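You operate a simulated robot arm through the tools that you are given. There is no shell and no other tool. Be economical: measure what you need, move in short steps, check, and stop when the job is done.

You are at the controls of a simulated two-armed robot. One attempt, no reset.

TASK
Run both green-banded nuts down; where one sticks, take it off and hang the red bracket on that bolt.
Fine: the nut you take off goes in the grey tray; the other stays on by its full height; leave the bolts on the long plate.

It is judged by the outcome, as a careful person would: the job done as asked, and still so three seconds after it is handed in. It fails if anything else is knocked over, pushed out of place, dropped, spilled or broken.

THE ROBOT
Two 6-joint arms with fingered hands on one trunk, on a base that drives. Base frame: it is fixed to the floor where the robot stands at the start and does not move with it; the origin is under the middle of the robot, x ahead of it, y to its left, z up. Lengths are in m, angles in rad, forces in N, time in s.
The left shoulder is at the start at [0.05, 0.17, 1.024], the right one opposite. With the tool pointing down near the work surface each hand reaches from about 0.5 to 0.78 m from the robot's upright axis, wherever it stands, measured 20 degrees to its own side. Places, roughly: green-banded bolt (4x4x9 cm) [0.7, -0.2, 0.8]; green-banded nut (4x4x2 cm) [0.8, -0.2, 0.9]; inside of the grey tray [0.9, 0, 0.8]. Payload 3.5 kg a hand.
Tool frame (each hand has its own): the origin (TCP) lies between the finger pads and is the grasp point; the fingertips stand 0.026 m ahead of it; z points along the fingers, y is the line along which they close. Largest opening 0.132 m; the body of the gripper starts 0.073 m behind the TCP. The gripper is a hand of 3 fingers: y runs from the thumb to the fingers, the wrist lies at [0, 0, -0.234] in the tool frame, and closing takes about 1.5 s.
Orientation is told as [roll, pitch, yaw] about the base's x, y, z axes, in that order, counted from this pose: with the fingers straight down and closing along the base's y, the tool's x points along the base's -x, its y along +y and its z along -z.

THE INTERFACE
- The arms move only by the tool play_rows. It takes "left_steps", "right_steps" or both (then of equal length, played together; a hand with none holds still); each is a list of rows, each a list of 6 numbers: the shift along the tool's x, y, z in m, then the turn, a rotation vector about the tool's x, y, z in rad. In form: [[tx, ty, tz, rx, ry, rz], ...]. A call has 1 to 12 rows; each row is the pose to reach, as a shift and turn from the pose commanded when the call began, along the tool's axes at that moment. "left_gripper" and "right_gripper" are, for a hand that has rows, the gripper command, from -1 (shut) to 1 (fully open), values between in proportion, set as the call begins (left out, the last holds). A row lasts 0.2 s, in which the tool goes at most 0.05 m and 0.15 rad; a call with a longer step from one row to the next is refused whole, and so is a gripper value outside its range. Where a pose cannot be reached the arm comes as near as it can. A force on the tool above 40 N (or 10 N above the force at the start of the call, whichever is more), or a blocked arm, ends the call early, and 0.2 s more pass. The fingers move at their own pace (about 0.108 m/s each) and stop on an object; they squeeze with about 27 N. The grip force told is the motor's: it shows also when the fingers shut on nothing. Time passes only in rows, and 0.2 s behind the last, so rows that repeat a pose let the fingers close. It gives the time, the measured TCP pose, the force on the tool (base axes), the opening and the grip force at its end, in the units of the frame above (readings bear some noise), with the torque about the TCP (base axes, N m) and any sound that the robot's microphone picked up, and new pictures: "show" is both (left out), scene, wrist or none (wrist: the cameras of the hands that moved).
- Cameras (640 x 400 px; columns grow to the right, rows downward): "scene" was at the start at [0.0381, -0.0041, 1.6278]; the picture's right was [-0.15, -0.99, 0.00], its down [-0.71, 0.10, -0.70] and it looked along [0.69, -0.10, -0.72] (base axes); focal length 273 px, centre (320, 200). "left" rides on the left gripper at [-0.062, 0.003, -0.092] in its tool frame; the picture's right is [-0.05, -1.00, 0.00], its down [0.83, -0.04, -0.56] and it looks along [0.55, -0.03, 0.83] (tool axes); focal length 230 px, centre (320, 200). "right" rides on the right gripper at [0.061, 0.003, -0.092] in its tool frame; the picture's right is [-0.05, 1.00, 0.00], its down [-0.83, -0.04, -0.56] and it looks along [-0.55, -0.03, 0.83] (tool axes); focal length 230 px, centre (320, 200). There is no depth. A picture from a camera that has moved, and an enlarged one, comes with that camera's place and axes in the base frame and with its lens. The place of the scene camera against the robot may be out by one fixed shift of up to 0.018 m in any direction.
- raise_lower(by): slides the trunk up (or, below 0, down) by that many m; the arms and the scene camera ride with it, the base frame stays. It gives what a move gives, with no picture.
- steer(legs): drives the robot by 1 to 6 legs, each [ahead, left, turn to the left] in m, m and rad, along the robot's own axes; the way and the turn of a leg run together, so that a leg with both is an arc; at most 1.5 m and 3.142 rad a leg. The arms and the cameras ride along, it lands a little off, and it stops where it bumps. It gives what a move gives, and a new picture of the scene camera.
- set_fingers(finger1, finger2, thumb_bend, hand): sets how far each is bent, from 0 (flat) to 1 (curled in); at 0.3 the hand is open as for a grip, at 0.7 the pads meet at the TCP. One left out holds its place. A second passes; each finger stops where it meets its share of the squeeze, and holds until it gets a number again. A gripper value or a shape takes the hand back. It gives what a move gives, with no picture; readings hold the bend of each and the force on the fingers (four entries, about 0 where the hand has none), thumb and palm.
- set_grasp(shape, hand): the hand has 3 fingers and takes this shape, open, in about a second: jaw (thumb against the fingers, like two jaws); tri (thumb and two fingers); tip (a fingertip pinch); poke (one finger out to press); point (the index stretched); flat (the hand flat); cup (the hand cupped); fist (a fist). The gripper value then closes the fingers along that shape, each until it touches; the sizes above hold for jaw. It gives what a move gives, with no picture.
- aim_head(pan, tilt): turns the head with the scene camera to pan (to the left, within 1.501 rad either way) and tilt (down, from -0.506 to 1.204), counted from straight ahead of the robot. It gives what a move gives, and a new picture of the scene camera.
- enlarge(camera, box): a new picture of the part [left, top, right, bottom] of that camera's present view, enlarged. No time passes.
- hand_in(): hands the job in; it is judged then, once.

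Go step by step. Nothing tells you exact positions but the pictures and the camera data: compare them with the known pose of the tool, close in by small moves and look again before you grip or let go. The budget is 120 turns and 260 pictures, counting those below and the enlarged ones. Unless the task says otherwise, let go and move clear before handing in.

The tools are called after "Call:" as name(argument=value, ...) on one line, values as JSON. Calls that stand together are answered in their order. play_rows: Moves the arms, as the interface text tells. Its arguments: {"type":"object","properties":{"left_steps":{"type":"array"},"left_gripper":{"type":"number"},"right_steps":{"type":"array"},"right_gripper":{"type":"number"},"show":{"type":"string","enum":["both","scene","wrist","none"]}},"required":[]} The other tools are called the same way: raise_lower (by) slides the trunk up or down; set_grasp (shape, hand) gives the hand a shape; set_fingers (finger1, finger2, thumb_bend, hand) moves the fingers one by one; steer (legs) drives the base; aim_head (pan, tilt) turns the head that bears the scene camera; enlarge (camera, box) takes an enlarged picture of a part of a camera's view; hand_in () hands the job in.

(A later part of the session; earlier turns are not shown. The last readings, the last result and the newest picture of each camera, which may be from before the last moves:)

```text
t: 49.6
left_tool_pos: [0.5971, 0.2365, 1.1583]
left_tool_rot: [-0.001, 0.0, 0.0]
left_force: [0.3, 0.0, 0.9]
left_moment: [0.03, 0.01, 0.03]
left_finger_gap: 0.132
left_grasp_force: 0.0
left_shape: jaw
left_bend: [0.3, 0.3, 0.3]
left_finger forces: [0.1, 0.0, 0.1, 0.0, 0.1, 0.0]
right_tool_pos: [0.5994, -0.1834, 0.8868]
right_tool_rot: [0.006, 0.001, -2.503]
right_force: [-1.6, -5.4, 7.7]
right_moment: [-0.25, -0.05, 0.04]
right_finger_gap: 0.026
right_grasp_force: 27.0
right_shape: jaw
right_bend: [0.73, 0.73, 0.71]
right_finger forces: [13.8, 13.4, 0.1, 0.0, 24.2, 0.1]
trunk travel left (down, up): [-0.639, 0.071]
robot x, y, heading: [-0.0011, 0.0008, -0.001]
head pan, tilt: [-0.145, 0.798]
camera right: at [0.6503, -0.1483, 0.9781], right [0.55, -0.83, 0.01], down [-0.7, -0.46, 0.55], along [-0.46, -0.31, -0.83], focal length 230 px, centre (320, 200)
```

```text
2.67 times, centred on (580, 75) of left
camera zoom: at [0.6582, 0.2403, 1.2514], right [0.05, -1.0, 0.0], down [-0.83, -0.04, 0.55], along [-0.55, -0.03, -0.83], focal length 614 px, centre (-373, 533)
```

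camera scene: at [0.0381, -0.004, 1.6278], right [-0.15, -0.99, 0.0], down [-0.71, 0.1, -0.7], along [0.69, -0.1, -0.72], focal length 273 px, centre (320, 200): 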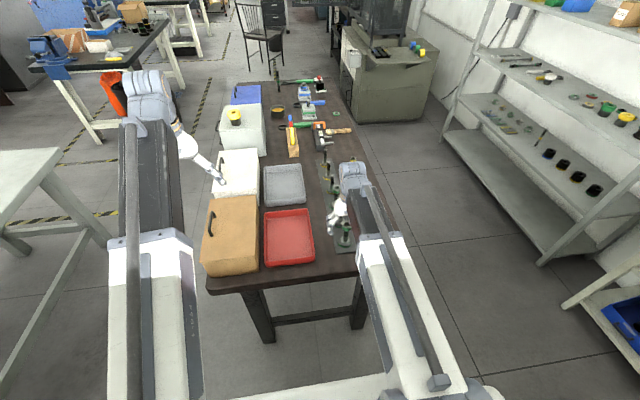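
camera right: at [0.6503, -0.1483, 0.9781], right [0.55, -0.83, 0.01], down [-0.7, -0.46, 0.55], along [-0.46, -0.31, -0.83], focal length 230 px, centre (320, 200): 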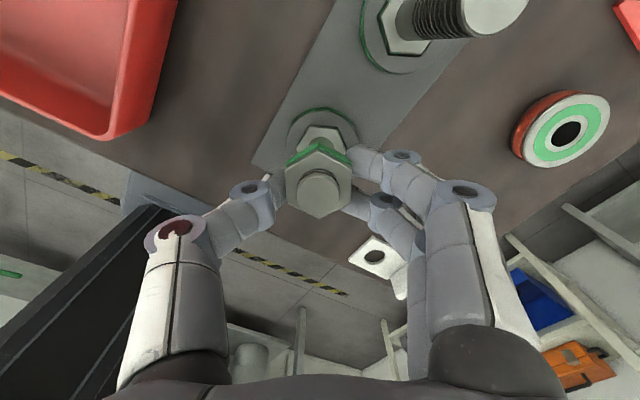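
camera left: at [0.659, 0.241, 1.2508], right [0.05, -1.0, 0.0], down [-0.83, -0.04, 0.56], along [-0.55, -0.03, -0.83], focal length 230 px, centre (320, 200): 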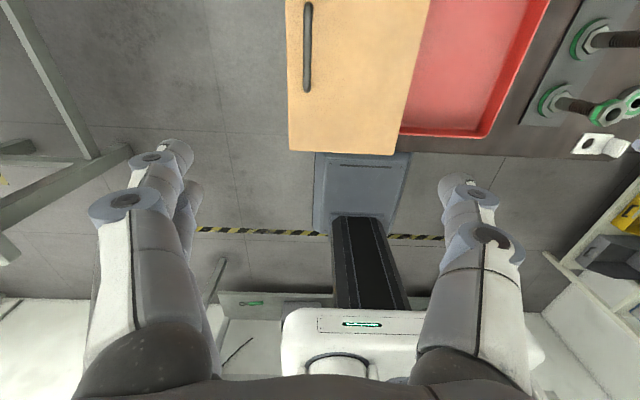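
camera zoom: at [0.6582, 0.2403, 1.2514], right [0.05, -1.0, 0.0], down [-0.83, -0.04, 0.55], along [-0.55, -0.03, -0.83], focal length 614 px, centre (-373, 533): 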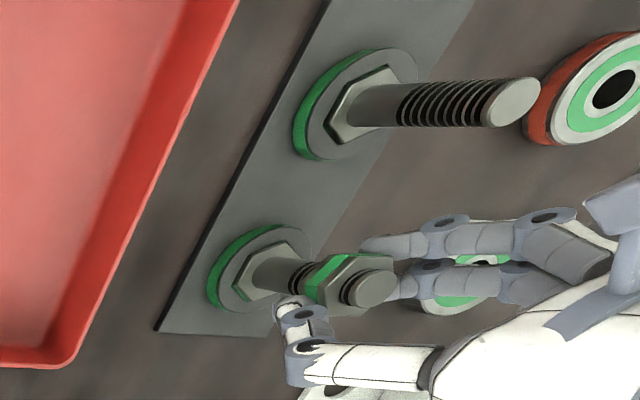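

The near nut is on past full height and runs freely, so it isn't the sticking one. I'll let go, rise and unwind the wrist.

Call:
play_rows(right_gripper=0.1, right_steps=[[0, 0, 0, 0, 0, 0], [0, 0, 0, 0, 0, 0], [0, 0, 0, 0, 0, 0], [0, 0, 0, 0, 0, 0], [0, 0, -0.02, 0, 0, 0], [0, 0, -0.05, 0, 0, 0], [0, 0, -0.09, 0, 0, 0], [0, 0, -0.12, 0, 0, -0.12], [0, 0, -0.14, 0, 0, -0.27], [0, 0, -0.14, 0, 0, -0.42], [0, 0, -0.14, 0, 0, -0.57], [0, 0, -0.14, 0, 0, -0.72]], show="none")

Call:
play_rows(right_steps=[[0, 0, 0, 0, 0, -0.15], [0, 0, 0, 0, 0, -0.3], [0, 0, 0, 0, 0, -0.45], [0, 0, 0, 0, 0, -0.6], [0, 0, 0, 0, 0, -0.75], [0, 0, 0, 0, 0, -0.9], [0, 0, 0, 0, 0, -1.05], [0, 0, 0, 0, 0, -1.2], [0, 0, 0, 0, 0, -1.35], [0, 0, 0, 0, 0, -1.5], [0, 0, 0, 0, 0, -1.65], [0, 0, 0, 0, 0, -1.78]], show="wrist")

Call:
enlarge(camera="right", box=[260, 75, 380, 150])

Call:
enlarge(camera="left", box=[520, 0, 640, 150])

```text
t: 52.2
left_tool_pos: [0.5975, 0.2374, 1.1589]
left_tool_rot: [-0.002, 0.001, 0.002]
left_force: [-0.5, 0.2, -0.2]
left_moment: [-0.02, -0.01, 0.0]
left_finger_gap: 0.1319
left_grasp_force: 0.1
left_shape: jaw
left_bend: [0.3, 0.3, 0.3]
left_finger forces: [0.0, 0.1, 0.0, 0.0, 0.0, 0.0]
right_tool_pos: [0.5995, -0.1832, 1.0259]
right_tool_rot: [0.003, -0.002, -1.777]
right_force: [-1.0, -0.3, -1.1]
right_moment: [0.03, -0.01, -0.01]
right_finger_gap: 0.0721
right_grasp_force: 0.1
right_shape: jaw
right_bend: [0.72, 0.72, 0.7]
right_finger forces: [0.0, 0.1, 0.0, 0.0, 0.1, 0.0]
trunk travel left (down, up): [-0.639, 0.071]
robot x, y, heading: [0.0021, -0.0017, -0.004]
head pan, tilt: [-0.145, 0.798]
```

```text
t: 54.8
left_tool_pos: [0.5987, 0.2374, 1.1579]
left_tool_rot: [0.0, 0.0, 0.001]
left_force: [-0.2, 0.6, 0.0]
left_moment: [0.01, -0.02, -0.03]
left_finger_gap: 0.1317
left_grasp_force: 0.1
left_shape: jaw
left_bend: [0.3, 0.3, 0.3]
left_finger forces: [0.0, 0.0, 0.0, 0.1, 0.0, 0.0]
right_tool_pos: [0.5994, -0.1842, 1.0259]
right_tool_rot: [-0.003, -0.003, 0.0]
right_force: [0.0, 0.1, 0.5]
right_moment: [0.04, -0.02, 0.02]
right_finger_gap: 0.0719
right_grasp_force: 0.1
right_shape: jaw
right_bend: [0.72, 0.72, 0.7]
right_finger forces: [0.1, 0.0, 0.0, 0.1, 0.0, 0.0]
trunk travel left (down, up): [-0.639, 0.071]
robot x, y, heading: [0.0019, -0.0008, 0.002]
head pan, tilt: [-0.145, 0.798]
camera right: at [0.5365, -0.1788, 1.1177], right [0.05, 1.0, 0.0], down [0.83, -0.04, 0.56], along [0.56, -0.03, -0.83], focal length 230 px, centre (320, 200)
```

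right: 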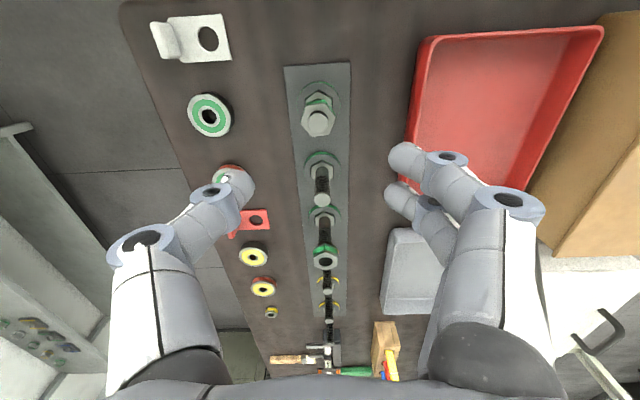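

```text
5.33 times, centred on (320, 112) of right
camera zoom: at [0.5365, -0.1788, 1.1177], right [0.05, 1.0, 0.0], down [0.83, -0.04, 0.56], along [0.56, -0.03, -0.83], focal length 1227 px, centre (320, 667)
```

zoom: 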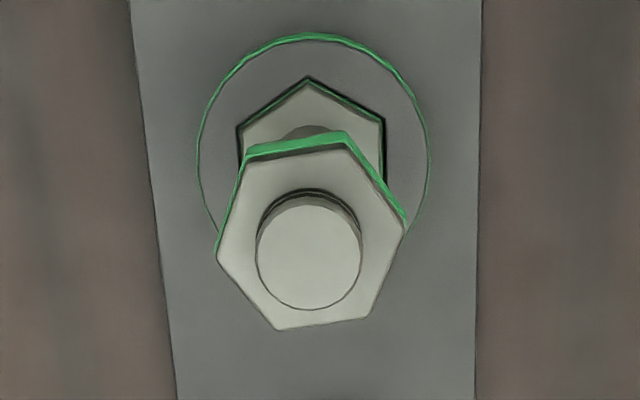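

```text
2.67 times, centred on (580, 75) of left
camera zoom: at [0.6588, 0.2406, 1.251], right [0.05, -1.0, 0.0], down [-0.83, -0.04, 0.56], along [-0.55, -0.03, -0.83], focal length 614 px, centre (-373, 533)
```

zoom: 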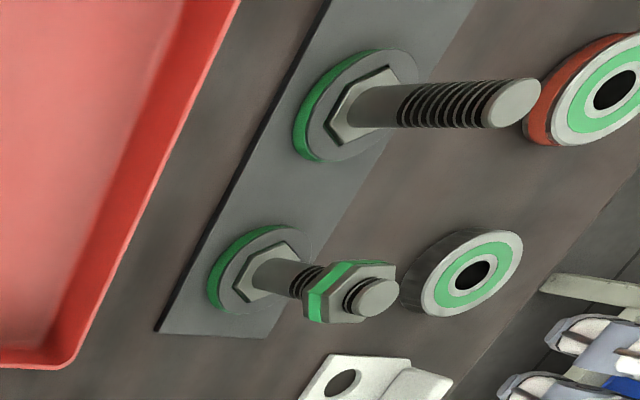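

The near nut is done. Now I'll drive ahead 0.12 m so the right hand can reach the far nut comfortably.

Call:
steer(legs=[[0.12, 0, 0]])

```text
t: 56.0
left_tool_pos: [0.7191, 0.2379, 1.1567]
left_tool_rot: [0.001, 0.0, 0.001]
left_force: [0.1, 0.0, -0.3]
left_moment: [0.0, 0.01, 0.0]
left_finger_gap: 0.1318
left_grasp_force: 0.0
left_shape: jaw
left_bend: [0.3, 0.3, 0.3]
left_finger forces: [0.1, 0.1, 0.0, 0.0, 0.0, 0.1]
right_tool_pos: [0.721, -0.1815, 1.0249]
right_tool_rot: [-0.004, -0.002, -0.002]
right_force: [0.5, 0.6, 0.7]
right_moment: [0.01, 0.01, 0.02]
right_finger_gap: 0.0716
right_grasp_force: 0.0
right_shape: jaw
right_bend: [0.72, 0.72, 0.7]
right_finger forces: [0.0, 0.0, 0.0, 0.1, 0.0, 0.1]
trunk travel left (down, up): [-0.639, 0.071]
robot x, y, heading: [0.1228, -0.0015, -0.0]
head pan, tilt: [-0.145, 0.798]
camera scene: at [0.16, -0.0039, 1.6277], right [-0.14, -0.99, 0.0], down [-0.71, 0.1, -0.7], along [0.69, -0.1, -0.72], focal length 273 px, centre (320, 200)
```

scene: 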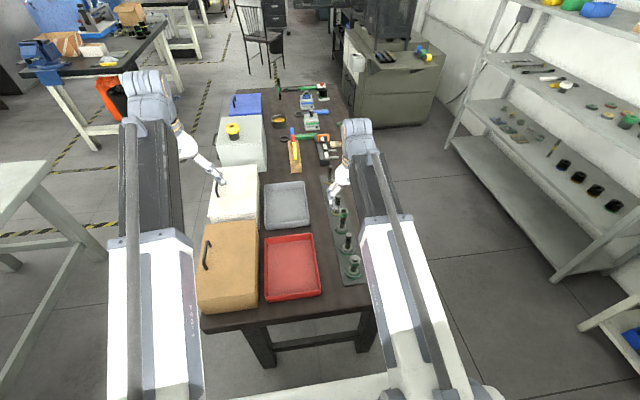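

Drove cleanly. Now I'll move over the far nut at about (0.782, -0.184), lowering to a viewing height.

Call:
play_rows(right_gripper=0.1, right_steps=[[-0.03, -0.001, 0, 0, 0, 0], [-0.06, -0.0025, 0, 0, 0, 0], [-0.06, -0.0025, 0.04, 0, 0, 0], [-0.06, -0.0025, 0.07, 0, 0, 0], [-0.06, -0.0025, 0.09, 0, 0, 0]], show="wrist")

Call:
enlarge(camera="right", box=[230, 80, 430, 250])

```text
t: 57.2
left_tool_pos: [0.7188, 0.2395, 1.1585]
left_tool_rot: [0.002, -0.001, 0.001]
left_force: [-0.2, 0.0, 0.0]
left_moment: [0.02, 0.01, 0.02]
left_finger_gap: 0.1318
left_grasp_force: 0.0
left_shape: jaw
left_bend: [0.3, 0.3, 0.3]
left_finger forces: [0.0, 0.1, 0.0, 0.1, 0.0, 0.0]
right_tool_pos: [0.7802, -0.1876, 0.9359]
right_tool_rot: [-0.003, -0.003, 0.0]
right_force: [-0.5, 0.3, -0.4]
right_moment: [-0.01, -0.03, 0.01]
right_finger_gap: 0.0719
right_grasp_force: 0.0
right_shape: jaw
right_bend: [0.72, 0.72, 0.7]
right_finger forces: [0.1, 0.0, 0.0, 0.0, 0.0, 0.0]
trunk travel left (down, up): [-0.639, 0.071]
robot x, y, heading: [0.1213, -0.0004, 0.002]
head pan, tilt: [-0.145, 0.798]
camera right: at [0.7172, -0.1829, 1.028], right [0.05, 1.0, 0.0], down [0.83, -0.04, 0.56], along [0.56, -0.03, -0.83], focal length 230 px, centre (320, 200)
```

right: 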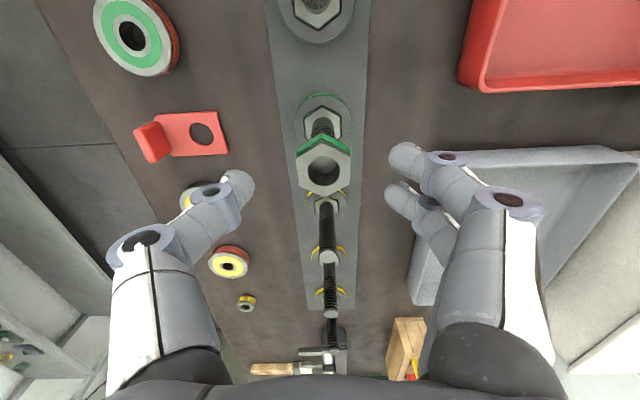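

```text
2.35 times, centred on (330, 165) of right
camera zoom: at [0.7172, -0.1829, 1.028], right [0.05, 1.0, 0.0], down [0.83, -0.04, 0.56], along [0.56, -0.03, -0.83], focal length 541 px, centre (296, 282)
```

zoom: 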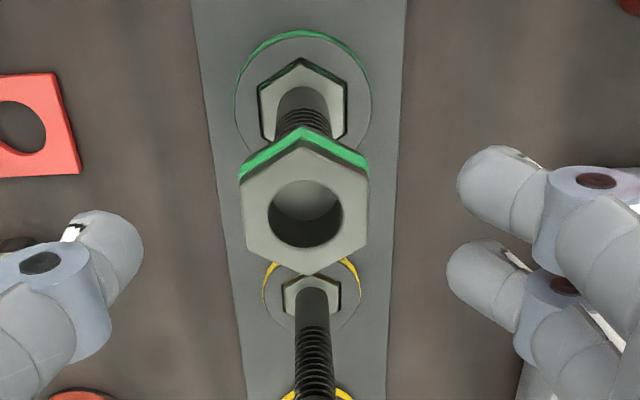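

The far nut is centred at about (0.780, -0.184) with its top near 0.905. I'll pre-rotate by -60°, descend and grip.

Call:
play_rows(right_steps=[[0, 0.003, 0, 0, 0, -0.15], [0, 0.003, 0, 0, 0, -0.3], [0, 0.003, 0, 0, 0, -0.45], [0, 0.003, 0, 0, 0, -0.6], [0, 0.003, 0, 0, 0, -0.75], [0, 0.003, 0, 0, 0, -0.9], [0, 0.003, 0, 0, 0, -1.047], [0, 0.003, 0.014, 0, 0, -1.047], [0, 0.003, 0.026, 0, 0, -1.047]], show="wrist")

Call:
enlarge(camera="right", box=[230, 80, 430, 250])

```text
t: 59.2
left_tool_pos: [0.7179, 0.2374, 1.158]
left_tool_rot: [0.0, 0.0, 0.003]
left_force: [0.4, 0.1, -0.2]
left_moment: [-0.04, -0.01, 0.02]
left_finger_gap: 0.132
left_grasp_force: 0.1
left_shape: jaw
left_bend: [0.3, 0.3, 0.3]
left_finger forces: [0.1, 0.0, 0.0, 0.1, 0.0, 0.0]
right_tool_pos: [0.7807, -0.1818, 0.9081]
right_tool_rot: [-0.003, 0.002, 1.048]
right_force: [-0.2, 0.1, -0.3]
right_moment: [-0.01, 0.0, 0.0]
right_finger_gap: 0.072
right_grasp_force: 0.0
right_shape: jaw
right_bend: [0.72, 0.72, 0.7]
right_finger forces: [0.1, 0.1, 0.0, 0.1, 0.0, 0.1]
trunk travel left (down, up): [-0.639, 0.071]
robot x, y, heading: [0.1188, -0.0015, 0.001]
head pan, tilt: [-0.145, 0.798]
camera right: at [0.7457, -0.2324, 1.0006], right [-0.84, 0.54, 0.0], down [0.45, 0.7, 0.55], along [0.3, 0.46, -0.83], focal length 230 px, centre (320, 200)
```

right: 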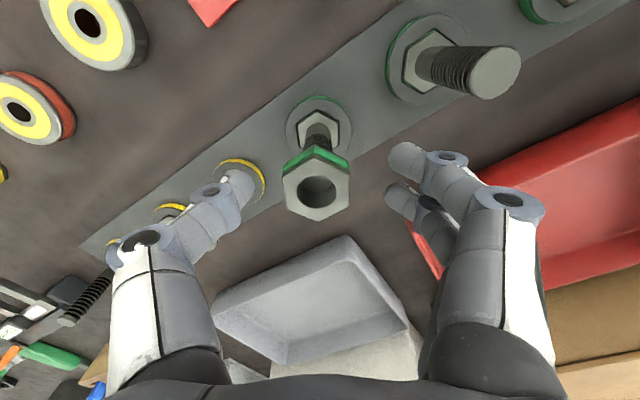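

```text
2.35 times, centred on (330, 165) of right
camera zoom: at [0.7457, -0.2324, 1.0006], right [-0.84, 0.54, 0.0], down [0.45, 0.7, 0.55], along [0.3, 0.46, -0.83], focal length 541 px, centre (296, 282)
```

zoom: 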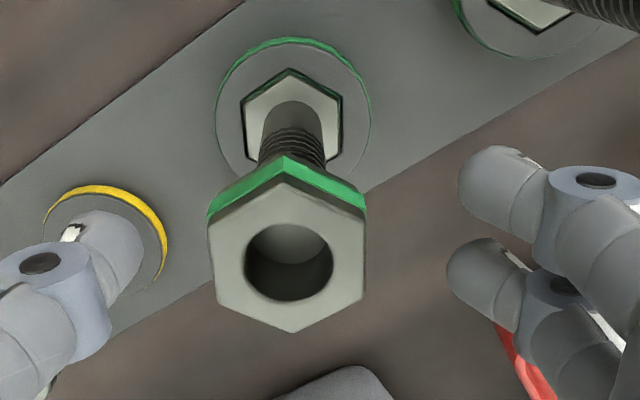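

Call:
play_rows(right_gripper=-1, right_steps=[[0, -0.001, 0.001, 0, 0, 0], [0, -0.001, 0.001, 0, 0, 0], [0, -0.001, 0.001, 0, 0, 0], [0, -0.001, 0.001, 0, 0, 0], [0, -0.001, 0.001, 0, 0, 0], [0, -0.001, 0.001, 0, 0, 0], [0, -0.001, 0.001, 0, 0, 0]], show="wrist")

Call:
play_rows(right_steps=[[0, 0, 0.001, 0, 0, 0.12], [0, 0, 0.0014, 0, 0, 0.24], [0, 0, 0.0018, 0, 0, 0.36], [0, 0, 0.0021, 0, 0, 0.48], [0, 0, 0.0024, 0, 0, 0.6], [0, 0, 0.0027, 0, 0, 0.72]], show="wrist")

Call:
enlarge(camera="right", box=[230, 80, 430, 250])

```text
t: 60.8
left_tool_pos: [0.7185, 0.2369, 1.1567]
left_tool_rot: [-0.001, -0.002, 0.002]
left_force: [-1.0, 0.1, 0.1]
left_moment: [-0.01, -0.02, -0.03]
left_finger_gap: 0.1317
left_grasp_force: 0.1
left_shape: jaw
left_bend: [0.3, 0.3, 0.3]
left_finger forces: [0.0, 0.1, 0.0, 0.1, 0.0, 0.0]
right_tool_pos: [0.7811, -0.1823, 0.9076]
right_tool_rot: [-0.004, 0.002, 1.046]
right_force: [0.0, -0.1, -1.9]
right_moment: [0.01, 0.03, -0.03]
right_finger_gap: 0.0241
right_grasp_force: 26.9
right_shape: jaw
right_bend: [0.73, 0.73, 0.7]
right_finger forces: [13.1, 9.5, 0.0, 0.0, 23.8, 0.0]
trunk travel left (down, up): [-0.639, 0.071]
robot x, y, heading: [0.1207, 0.0008, 0.001]
head pan, tilt: [-0.145, 0.798]
camera right: at [0.7467, -0.2333, 1.0001], right [-0.84, 0.54, 0.0], down [0.45, 0.7, 0.55], along [0.3, 0.46, -0.83], focal length 230 px, centre (320, 200)
```

right: 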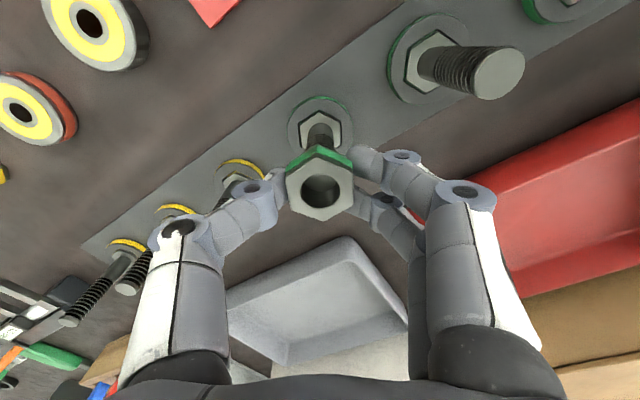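

```text
t: 62.2
left_tool_pos: [0.7181, 0.2384, 1.1589]
left_tool_rot: [0.0, 0.0, 0.002]
left_force: [0.3, -0.7, -0.2]
left_moment: [0.0, 0.0, 0.01]
left_finger_gap: 0.1322
left_grasp_force: 0.0
left_shape: jaw
left_bend: [0.3, 0.3, 0.3]
left_finger forces: [0.1, 0.0, 0.1, 0.0, 0.0, 0.0]
right_tool_pos: [0.7814, -0.183, 0.906]
right_tool_rot: [-0.006, -0.003, 0.324]
right_force: [2.2, -3.1, 8.0]
right_moment: [-0.16, -0.12, 0.05]
right_finger_gap: 0.0242
right_grasp_force: 27.2
right_shape: jaw
right_bend: [0.73, 0.73, 0.71]
right_finger forces: [13.5, 10.1, 0.0, 0.0, 28.4, 0.1]
trunk travel left (down, up): [-0.639, 0.071]
robot x, y, heading: [0.1245, -0.0028, -0.003]
head pan, tilt: [-0.145, 0.798]
camera right: at [0.7202, -0.1986, 0.9978], right [-0.27, 0.96, 0.0], down [0.8, 0.23, 0.56], along [0.54, 0.15, -0.83], focal length 230 px, centre (320, 200)
```

right: 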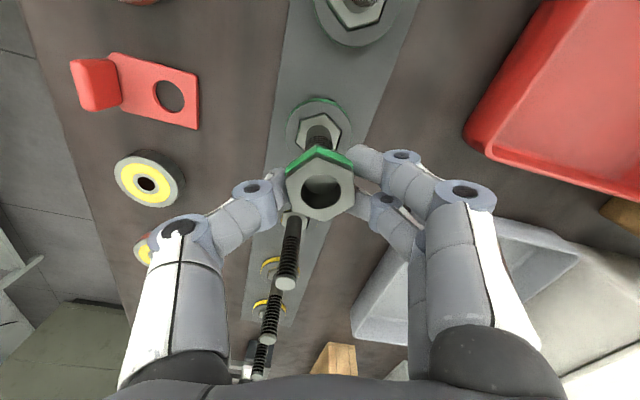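

```text
2.35 times, centred on (330, 165) of right
camera zoom: at [0.7202, -0.1986, 0.9978], right [-0.27, 0.96, 0.0], down [0.8, 0.23, 0.56], along [0.54, 0.15, -0.83], focal length 541 px, centre (296, 282)
```

zoom: 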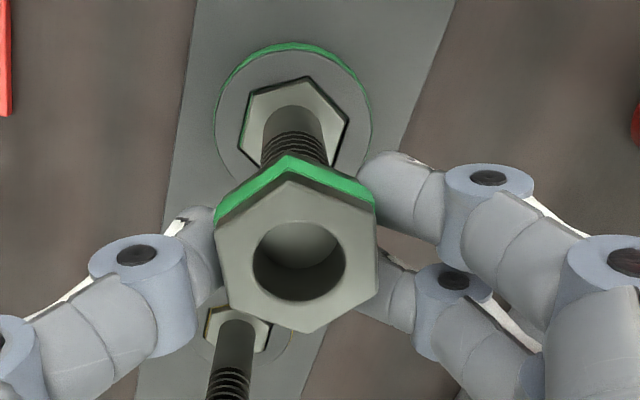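

The far nut is turning and the head stays seated. Continuing with a matching feed.

Call:
play_rows(right_steps=[[0, 0, 0.0002, 0, 0, 0.14], [0, 0, 0.0005, 0, 0, 0.28], [0, 0, 0.0008, 0, 0, 0.42], [0, 0, 0.0011, 0, 0, 0.56], [0, 0, 0.0014, 0, 0, 0.7], [0, 0, 0.0017, 0, 0, 0.84], [0, 0, 0.002, 0, 0, 0.98], [0, 0, 0.0023, 0, 0, 1.12]], show="wrist")

Call:
enlarge(camera="right", box=[230, 80, 430, 250])

```text
t: 64.0
left_tool_pos: [0.7189, 0.238, 1.1582]
left_tool_rot: [0.001, -0.001, 0.002]
left_force: [1.3, 1.5, -0.6]
left_moment: [-0.03, 0.0, -0.01]
left_finger_gap: 0.1318
left_grasp_force: 0.2
left_shape: jaw
left_bend: [0.3, 0.3, 0.3]
left_finger forces: [0.0, 0.0, 0.0, 0.0, 0.0, 0.1]
right_tool_pos: [0.7801, -0.1824, 0.9028]
right_tool_rot: [-0.001, -0.001, -0.797]
right_force: [0.6, -8.7, -1.0]
right_moment: [-0.19, 0.01, 0.03]
right_finger_gap: 0.0193
right_grasp_force: 26.9
right_shape: jaw
right_bend: [0.72, 0.76, 0.74]
right_finger forces: [11.6, 0.1, 0.0, 0.0, 18.6, 0.0]
trunk travel left (down, up): [-0.639, 0.071]
robot x, y, heading: [0.1218, -0.0041, 0.001]
head pan, tilt: [-0.145, 0.798]
camera right: at [0.7383, -0.1357, 0.9947], right [0.75, 0.66, 0.0], down [0.55, -0.62, 0.56], along [0.37, -0.42, -0.83], focal length 230 px, centre (320, 200)
```

right: 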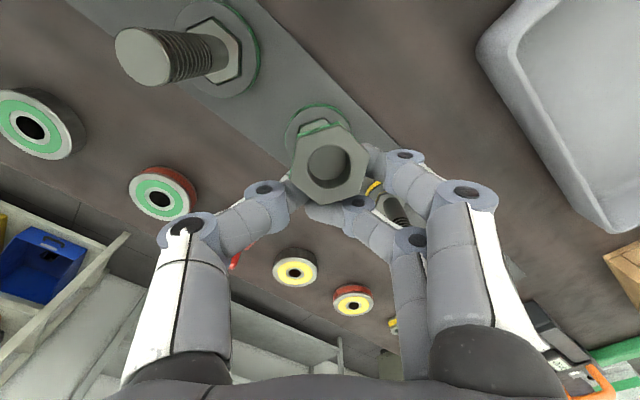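

```text
2.35 times, centred on (330, 165) of right
camera zoom: at [0.7383, -0.1357, 0.9947], right [0.75, 0.66, 0.0], down [0.55, -0.62, 0.56], along [0.37, -0.42, -0.83], focal length 541 px, centre (296, 282)
```

zoom: 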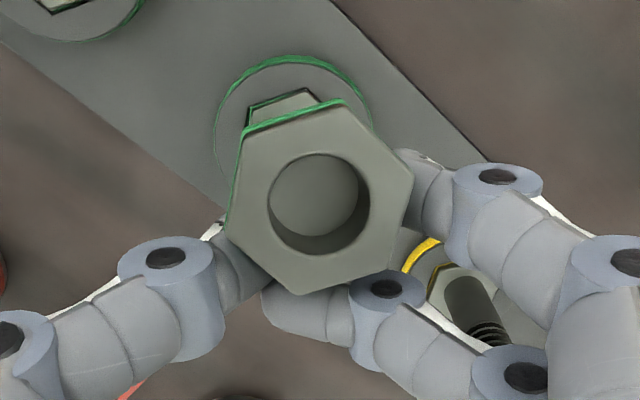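

The nut stopped turning and slipped in the fingers here, which points to sticking. I'll let go before the bolt tilts further, and check.

Call:
play_rows(right_gripper=0.1, right_steps=[[0, 0, 0, 0, 0, 0], [0, 0, 0, 0, 0, 0], [0, 0, 0, 0, 0, 0], [0, 0, 0, 0, 0, 0], [0, 0, -0.004, 0, 0, 0], [0, 0, -0.01, 0, 0, 0]], show="wrist")

Call:
enlarge(camera="right", box=[230, 80, 430, 250])

```text
t: 65.4
left_tool_pos: [0.7193, 0.238, 1.1583]
left_tool_rot: [0.0, -0.001, 0.002]
left_force: [1.0, 0.1, 0.5]
left_moment: [0.0, -0.04, -0.04]
left_finger_gap: 0.1319
left_grasp_force: 0.0
left_shape: jaw
left_bend: [0.3, 0.3, 0.3]
left_finger forces: [0.1, 0.0, 0.0, 0.0, 0.0, 0.0]
right_tool_pos: [0.7821, -0.1829, 0.9149]
right_tool_rot: [0.001, -0.006, -0.792]
right_force: [-1.1, 0.1, -0.3]
right_moment: [0.0, -0.04, 0.05]
right_finger_gap: 0.0717
right_grasp_force: 0.1
right_shape: jaw
right_bend: [0.72, 0.72, 0.7]
right_finger forces: [0.0, 0.0, 0.0, 0.1, 0.0, 0.0]
trunk travel left (down, up): [-0.639, 0.071]
robot x, y, heading: [0.1198, 0.0025, 0.001]
head pan, tilt: [-0.145, 0.798]
camera right: at [0.7399, -0.1366, 1.006], right [0.75, 0.66, 0.0], down [0.55, -0.62, 0.56], along [0.37, -0.42, -0.83], focal length 230 px, centre (320, 200)
```

right: 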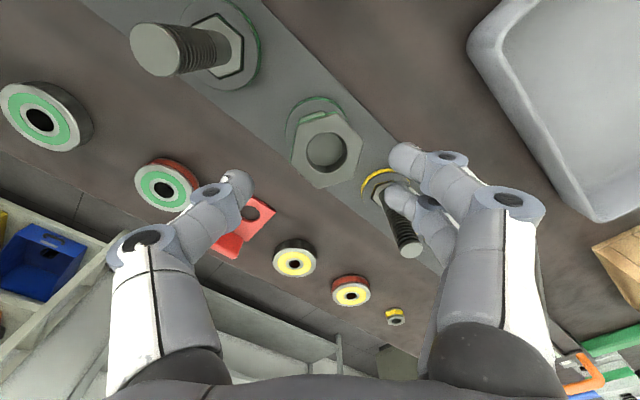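

```text
2.35 times, centred on (330, 165) of right
camera zoom: at [0.7399, -0.1366, 1.006], right [0.75, 0.66, 0.0], down [0.55, -0.62, 0.56], along [0.37, -0.42, -0.83], focal length 541 px, centre (296, 282)
```

zoom: 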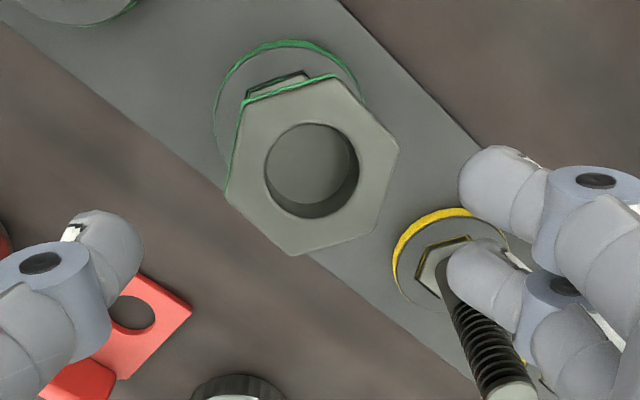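

Call:
enlarge(camera="scene", box=[300, 150, 400, 280])

Call:
enlarge(camera="left", box=[440, 0, 640, 160])

```text
3.08 times, centred on (350, 215) of scene
camera zoom: at [0.1585, -0.0039, 1.6278], right [-0.14, -0.99, 0.0], down [-0.71, 0.1, -0.7], along [0.69, -0.1, -0.72], focal length 841 px, centre (228, 154)
```

zoom: 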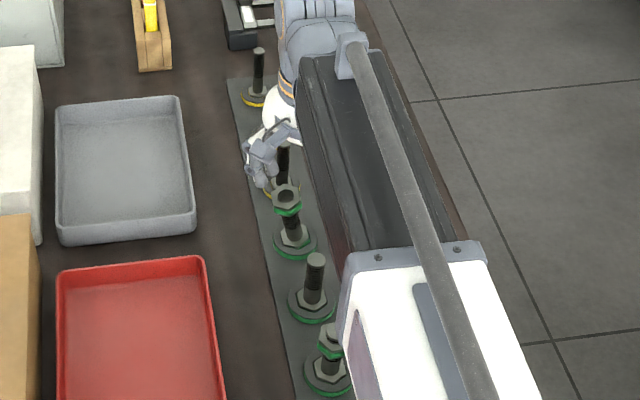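

```text
2.50 times, centred on (540, 80) of left
camera zoom: at [0.7789, 0.2415, 1.251], right [0.05, -1.0, 0.0], down [-0.83, -0.04, 0.56], along [-0.55, -0.03, -0.83], focal length 575 px, centre (-230, 500)
```

zoom: 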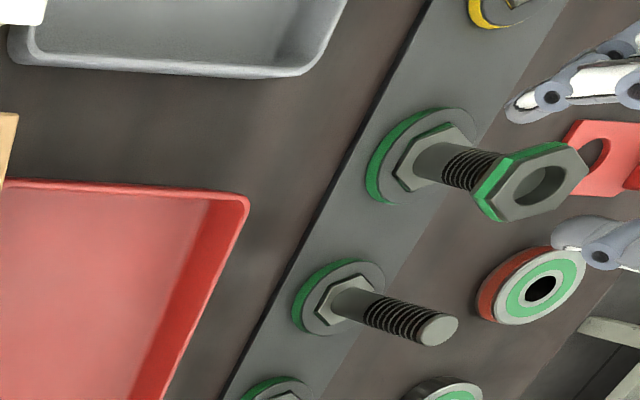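

The far bolt's head has cammed out of its socket and it is leaning about 2 cm toward the camera side. I'll straddle the nut where it is, grip it gently and stand it upright.

Call:
play_rows(right_steps=[[0.01, 0.001, 0, 0, 0, 0.1], [0.019, 0.003, 0, 0, 0, 0.2], [0.019, 0.003, 0.004, 0, 0, 0.2]], show="wrist")

Call:
enlarge(camera="right", box=[230, 80, 430, 250])

```text
t: 66.2
left_tool_pos: [0.7179, 0.2382, 1.1579]
left_tool_rot: [-0.002, 0.001, 0.001]
left_force: [0.2, -0.9, 0.1]
left_moment: [-0.03, 0.01, -0.01]
left_finger_gap: 0.1319
left_grasp_force: 0.0
left_shape: jaw
left_bend: [0.3, 0.3, 0.3]
left_finger forces: [0.0, 0.0, 0.0, 0.1, 0.0, 0.1]
right_tool_pos: [0.771, -0.1681, 0.9113]
right_tool_rot: [0.0, -0.007, -0.995]
right_force: [0.2, -0.2, 0.1]
right_moment: [0.02, 0.03, 0.01]
right_finger_gap: 0.0718
right_grasp_force: 0.1
right_shape: jaw
right_bend: [0.72, 0.72, 0.7]
right_finger forces: [0.0, 0.0, 0.1, 0.0, 0.0, 0.0]
trunk travel left (down, up): [-0.639, 0.071]
robot x, y, heading: [0.1168, 0.0029, -0.002]
head pan, tilt: [-0.145, 0.798]
camera right: at [0.7385, -0.1134, 1.0022], right [0.87, 0.5, 0.0], down [0.41, -0.72, 0.56], along [0.28, -0.48, -0.83], focal length 230 px, centre (320, 200)
```

right: 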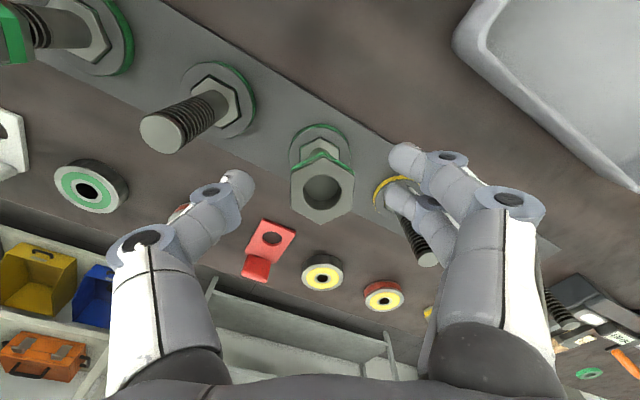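

```text
2.35 times, centred on (330, 165) of right
camera zoom: at [0.7385, -0.1134, 1.0022], right [0.87, 0.5, 0.0], down [0.41, -0.72, 0.56], along [0.28, -0.48, -0.83], focal length 541 px, centre (296, 282)
```

zoom: 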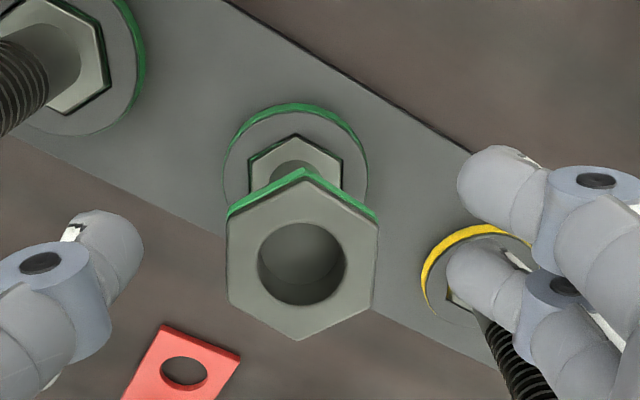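

Aligned with the nut. I'll close, then move back over the axis and look.

Call:
play_rows(right_gripper=-1, right_steps=[[0, 0, 0.002, 0, 0, 0], [0, 0, 0.002, 0, 0, 0], [0, 0, 0.002, 0, 0, 0], [0, 0, 0.002, 0, 0, 0], [0, 0, 0.002, 0, 0, 0], [0, 0, 0.002, 0, 0, 0], [0, 0, 0.002, 0, 0, 0]], show="none")

Call:
play_rows(right_steps=[[-0.006, 0, 0, 0, 0, 0], [-0.012, 0, 0, 0, 0, 0], [-0.018, 0, 0, 0, 0, 0]], show="wrist")

Call:
enlarge(camera="right", box=[230, 80, 430, 250])

Call:
enlarge(camera="left", box=[480, 0, 640, 130])

```text
t: 67.8
left_tool_pos: [0.7182, 0.2374, 1.1587]
left_tool_rot: [-0.001, 0.0, 0.003]
left_force: [0.4, -0.4, -0.8]
left_moment: [0.0, -0.04, 0.01]
left_finger_gap: 0.132
left_grasp_force: 0.0
left_shape: jaw
left_bend: [0.3, 0.3, 0.3]
left_finger forces: [0.0, 0.1, 0.0, 0.0, 0.0, 0.0]
right_tool_pos: [0.7703, -0.1695, 0.9084]
right_tool_rot: [-0.001, -0.005, -0.994]
right_force: [-0.6, -1.4, -0.7]
right_moment: [-0.01, 0.04, 0.05]
right_finger_gap: 0.0241
right_grasp_force: 26.8
right_shape: jaw
right_bend: [0.73, 0.73, 0.7]
right_finger forces: [9.9, 12.7, 0.1, 0.0, 24.1, 0.0]
trunk travel left (down, up): [-0.639, 0.071]
robot x, y, heading: [0.1193, -0.003, 0.005]
head pan, tilt: [-0.145, 0.798]
```

```text
t: 68.6
left_tool_pos: [0.7195, 0.2383, 1.1579]
left_tool_rot: [-0.001, 0.002, 0.004]
left_force: [-0.4, 0.0, 0.1]
left_moment: [0.03, 0.0, 0.04]
left_finger_gap: 0.1317
left_grasp_force: 0.1
left_shape: jaw
left_bend: [0.3, 0.3, 0.3]
left_finger forces: [0.0, 0.1, 0.0, 0.0, 0.1, 0.0]
right_tool_pos: [0.7822, -0.1819, 0.9071]
right_tool_rot: [0.001, -0.003, -0.995]
right_force: [-2.7, 2.3, -1.0]
right_moment: [0.22, 0.25, 0.01]
right_finger_gap: 0.0235
right_grasp_force: 27.0
right_shape: jaw
right_bend: [0.73, 0.72, 0.7]
right_finger forces: [12.1, 11.2, 0.0, 0.1, 24.7, 0.0]
trunk travel left (down, up): [-0.639, 0.071]
robot x, y, heading: [0.1215, -0.0007, -0.002]
head pan, tilt: [-0.145, 0.798]
camera right: at [0.749, -0.1281, 0.9999], right [0.86, 0.5, 0.0], down [0.42, -0.72, 0.56], along [0.28, -0.48, -0.83], focal length 230 px, centre (320, 200)
```

right: 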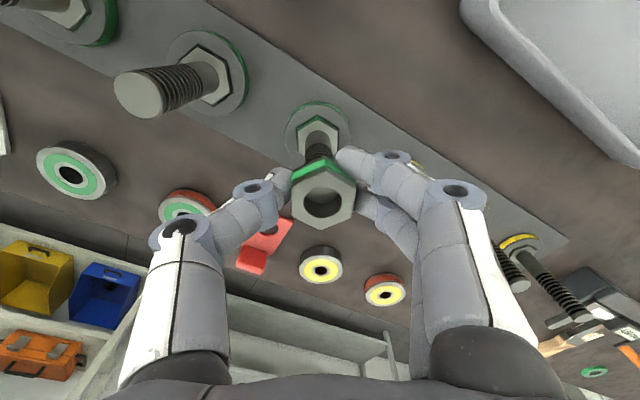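

```text
2.35 times, centred on (330, 165) of right
camera zoom: at [0.749, -0.1281, 0.9999], right [0.86, 0.5, 0.0], down [0.42, -0.72, 0.56], along [0.28, -0.48, -0.83], focal length 541 px, centre (296, 282)
```

zoom: 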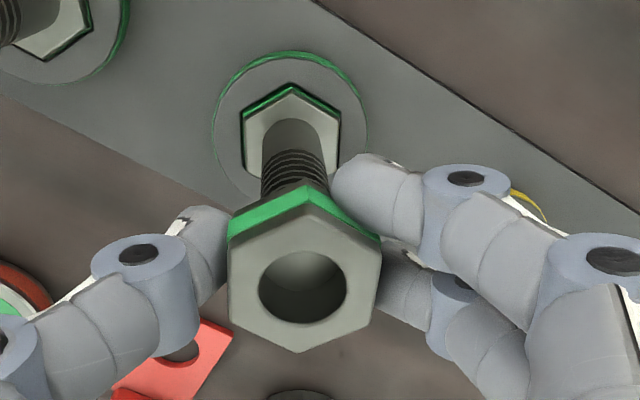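

```text
3.08 times, centred on (560, 65) of left
camera zoom: at [0.7789, 0.2416, 1.2509], right [0.05, -1.0, 0.0], down [-0.83, -0.04, 0.56], along [-0.55, -0.03, -0.83], focal length 708 px, centre (-418, 615)
```

zoom: 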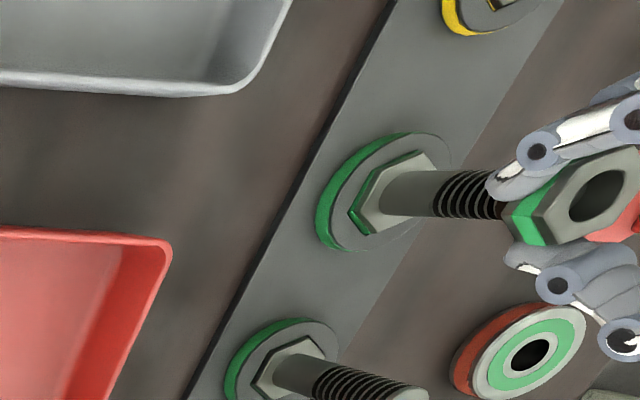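

It's upright, with the head just above its socket and only about 3° off. I'll turn that bit and press down.

Call:
play_rows(right_steps=[[0, 0, 0.001, 0, 0, 0.05], [0, 0, 0.002, 0, 0, 0.05], [0, 0, 0.003, 0, 0, 0.0], [0, 0, 0.004, 0, 0, 0.08], [0, 0, 0.005, 0, 0, 0.05], [0, 0, 0.005, 0, 0, 0.05]], show="wrist")

Call:
enlarge(camera="right", box=[230, 80, 430, 250])

Call:
enlarge(camera="left", box=[480, 0, 640, 130])

```text
t: 70.0
left_tool_pos: [0.7168, 0.2384, 1.1596]
left_tool_rot: [0.0, 0.0, 0.001]
left_force: [-0.3, 0.1, -0.2]
left_moment: [0.03, 0.01, -0.03]
left_finger_gap: 0.1319
left_grasp_force: 0.1
left_shape: jaw
left_bend: [0.3, 0.3, 0.3]
left_finger forces: [0.0, 0.1, 0.0, 0.1, 0.1, 0.1]
right_tool_pos: [0.7786, -0.1814, 0.9045]
right_tool_rot: [0.002, -0.006, -1.045]
right_force: [-4.7, 0.9, 15.4]
right_moment: [0.1, 0.15, 0.02]
right_finger_gap: 0.0237
right_grasp_force: 27.7
right_shape: jaw
right_bend: [0.74, 0.73, 0.71]
right_finger forces: [12.8, 13.0, 0.0, 0.1, 29.9, 0.0]
trunk travel left (down, up): [-0.639, 0.071]
robot x, y, heading: [0.1191, -0.0019, 0.001]
head pan, tilt: [-0.145, 0.798]
camera right: at [0.7495, -0.1257, 0.9966], right [0.89, 0.46, 0.0], down [0.38, -0.74, 0.56], along [0.26, -0.5, -0.83], focal length 230 px, centre (320, 200)
```

right: 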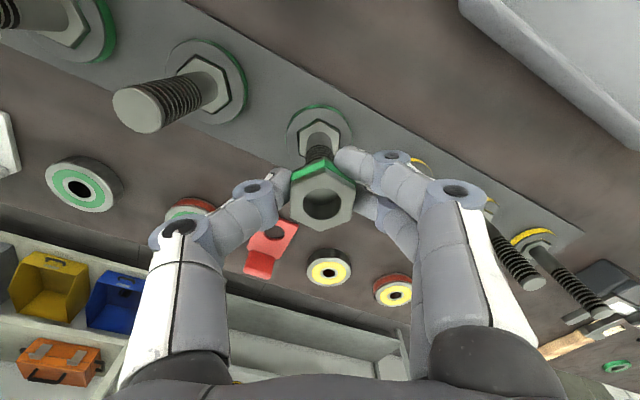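

```text
2.35 times, centred on (330, 165) of right
camera zoom: at [0.7495, -0.1257, 0.9966], right [0.89, 0.46, 0.0], down [0.38, -0.74, 0.56], along [0.26, -0.5, -0.83], focal length 541 px, centre (296, 282)
```

zoom: 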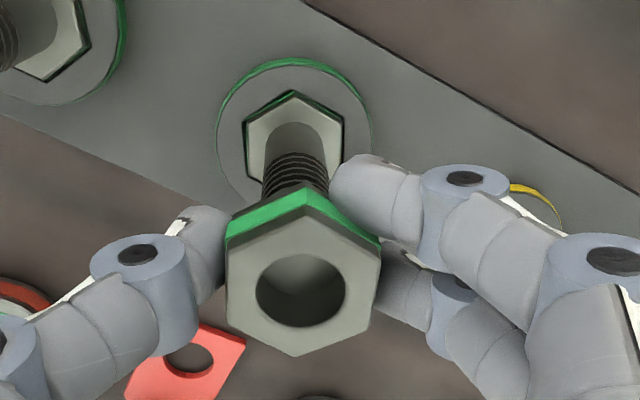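

```text
3.08 times, centred on (560, 65) of left
camera zoom: at [0.7775, 0.2418, 1.2519], right [0.05, -1.0, 0.0], down [-0.83, -0.04, 0.55], along [-0.55, -0.03, -0.83], focal length 708 px, centre (-418, 615)
```

zoom: 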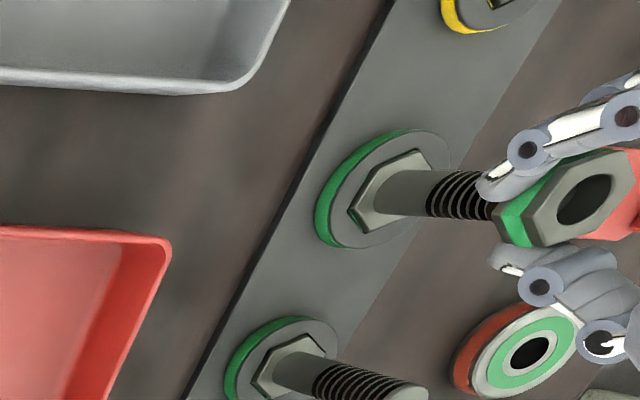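

The head is seated with a 15 N push. Now I'll retest by turning clockwise 0.45 rad with the push kept on.

Call:
play_rows(right_steps=[[0, 0, 0.0003, 0, 0, 0.08], [0, 0, 0.0006, 0, 0, 0.16], [0, 0, 0.0009, 0, 0, 0.24], [0, 0, 0.0012, 0, 0, 0.32], [0, 0, 0.0014, 0, 0, 0.4]], show="wrist")

Call:
enlarge(camera="right", box=[230, 80, 430, 250])

Call:
enlarge(camera="left", box=[480, 0, 640, 130])

```text
t: 71.2
left_tool_pos: [0.7183, 0.2389, 1.1574]
left_tool_rot: [0.0, 0.0, 0.002]
left_force: [0.0, 0.6, 0.3]
left_moment: [-0.03, -0.01, 0.0]
left_finger_gap: 0.1318
left_grasp_force: 0.1
left_shape: jaw
left_bend: [0.3, 0.3, 0.3]
left_finger forces: [0.0, 0.1, 0.0, 0.1, 0.0, 0.1]
right_tool_pos: [0.7802, -0.1837, 0.8982]
right_tool_rot: [0.001, -0.008, -1.449]
right_force: [2.4, -0.2, -0.7]
right_moment: [0.12, 0.0, 0.03]
right_finger_gap: 0.0145
right_grasp_force: 27.9
right_shape: jaw
right_bend: [0.76, 0.75, 0.74]
right_finger forces: [0.0, 1.4, 0.1, 0.1, 0.1, 0.1]
trunk travel left (down, up): [-0.639, 0.071]
robot x, y, heading: [0.1216, -0.0025, -0.001]
head pan, tilt: [-0.145, 0.798]
camera right: at [0.7746, -0.1209, 0.9902], right [1.0, 0.07, 0.0], down [0.06, -0.83, 0.56], along [0.04, -0.56, -0.83], focal length 230 px, centre (320, 200)
```

right: 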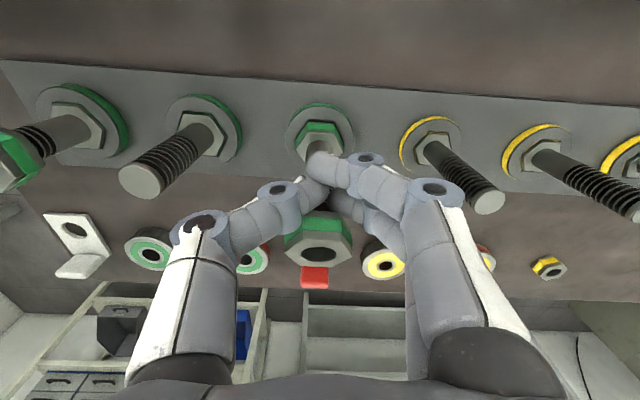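

```text
2.35 times, centred on (330, 165) of right
camera zoom: at [0.7746, -0.1209, 0.9902], right [1.0, 0.07, 0.0], down [0.06, -0.83, 0.56], along [0.04, -0.56, -0.83], focal length 541 px, centre (296, 282)
```

zoom: 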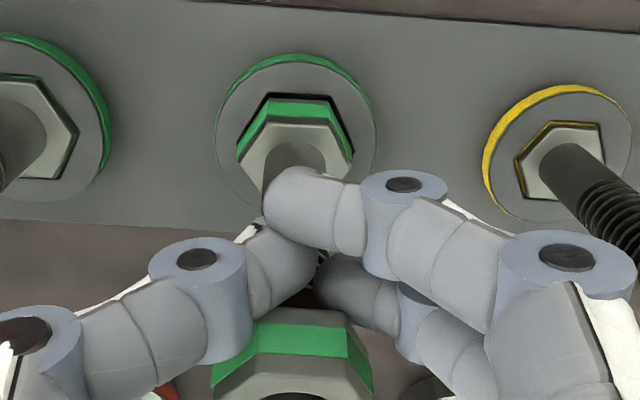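

```text
3.08 times, centred on (560, 65) of left
camera zoom: at [0.7786, 0.2428, 1.2504], right [0.05, -1.0, 0.0], down [-0.83, -0.04, 0.56], along [-0.55, -0.03, -0.83], focal length 708 px, centre (-418, 615)
```

zoom: 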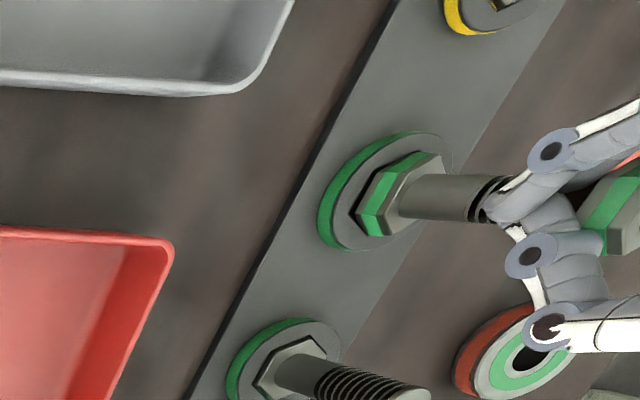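

Call:
enlarge(camera="scene", box=[300, 150, 420, 250])

Call:
enlarge(camera="left", box=[560, 0, 640, 65])

Call:
enlarge(camera="right", box=[260, 130, 380, 310])

```text
4.00 times, centred on (360, 200) of scene
camera zoom: at [0.1582, -0.0024, 1.6273], right [-0.14, -0.99, 0.0], down [-0.71, 0.1, -0.7], along [0.69, -0.1, -0.72], focal length 1093 px, centre (160, 200)
```

zoom: 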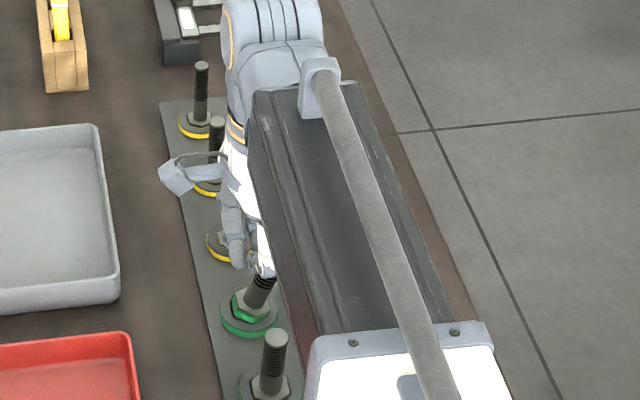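

```text
6.15 times, centred on (600, 32) of left
camera zoom: at [0.7786, 0.2428, 1.2504], right [0.05, -1.0, 0.0], down [-0.83, -0.04, 0.56], along [-0.55, -0.03, -0.83], focal length 1416 px, centre (-1403, 1231)
```

zoom: 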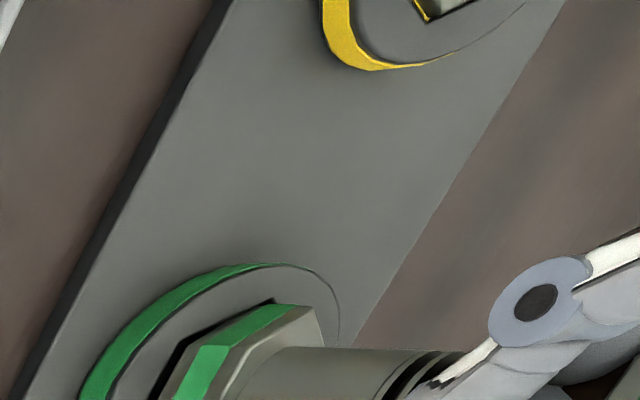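

```text
2.22 times, centred on (320, 220) of right
camera zoom: at [0.7746, -0.1209, 0.9902], right [1.0, 0.07, 0.0], down [0.06, -0.83, 0.56], along [0.04, -0.56, -0.83], focal length 511 px, centre (320, 156)
```

zoom: 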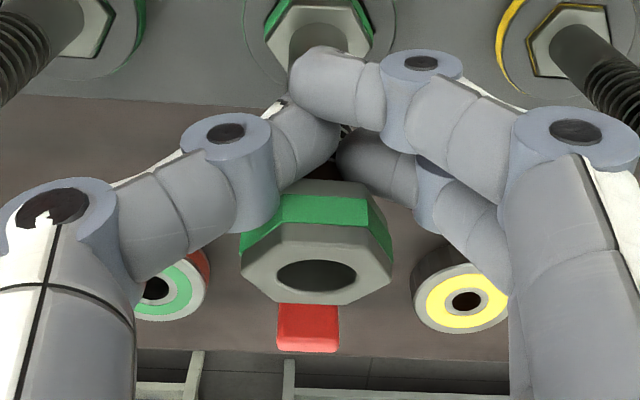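

The bolt is leaning away from the hand at about 20°, and the nut has slipped out of the fingers. I'll hold one beat to see whether it's resting before choosing a recovery.

Call:
play_rows(right_steps=[[0, 0, 0, 0, 0, 0]], show="wrist")

Call:
enlarge(camera="left", box=[480, 0, 640, 130])

```text
t: 71.6
left_tool_pos: [0.7179, 0.2379, 1.1583]
left_tool_rot: [0.0, 0.0, 0.001]
left_force: [-0.1, -1.7, 0.6]
left_moment: [0.0, 0.04, 0.02]
left_finger_gap: 0.1318
left_grasp_force: 0.1
left_shape: jaw
left_bend: [0.3, 0.3, 0.3]
left_finger forces: [0.0, 0.0, 0.0, 0.0, 0.1, 0.0]
right_tool_pos: [0.7798, -0.1828, 0.8995]
right_tool_rot: [0.002, -0.007, -1.447]
right_force: [-1.1, -0.1, 0.9]
right_moment: [0.0, -0.01, 0.0]
right_finger_gap: 0.0129
right_grasp_force: 26.7
right_shape: jaw
right_bend: [0.76, 0.76, 0.74]
right_finger forces: [0.0, 0.0, 0.1, 0.1, 0.0, 0.0]
trunk travel left (down, up): [-0.639, 0.071]
robot x, y, heading: [0.1194, 0.0001, 0.0]
head pan, tilt: [-0.145, 0.798]
camera right: at [0.7746, -0.1205, 0.9923], right [1.0, 0.07, 0.0], down [0.06, -0.83, 0.56], along [0.04, -0.56, -0.83], focal length 230 px, centre (320, 200)
```

right: 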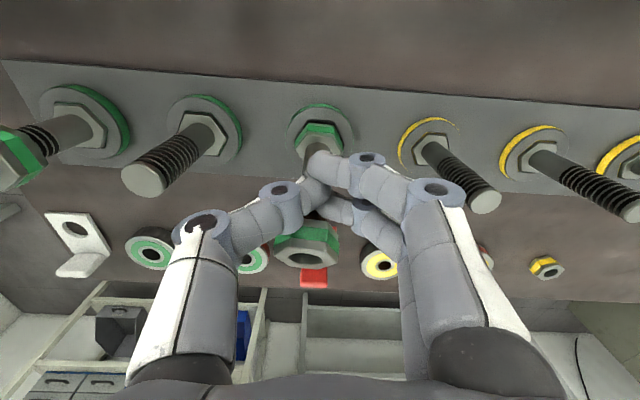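

```text
3.08 times, centred on (560, 65) of left
camera zoom: at [0.7792, 0.2412, 1.2507], right [0.05, -1.0, 0.0], down [-0.83, -0.04, 0.56], along [-0.55, -0.03, -0.83], focal length 708 px, centre (-418, 615)
```

zoom: 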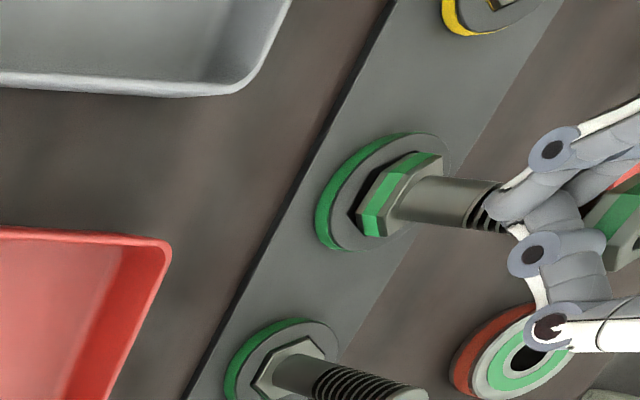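

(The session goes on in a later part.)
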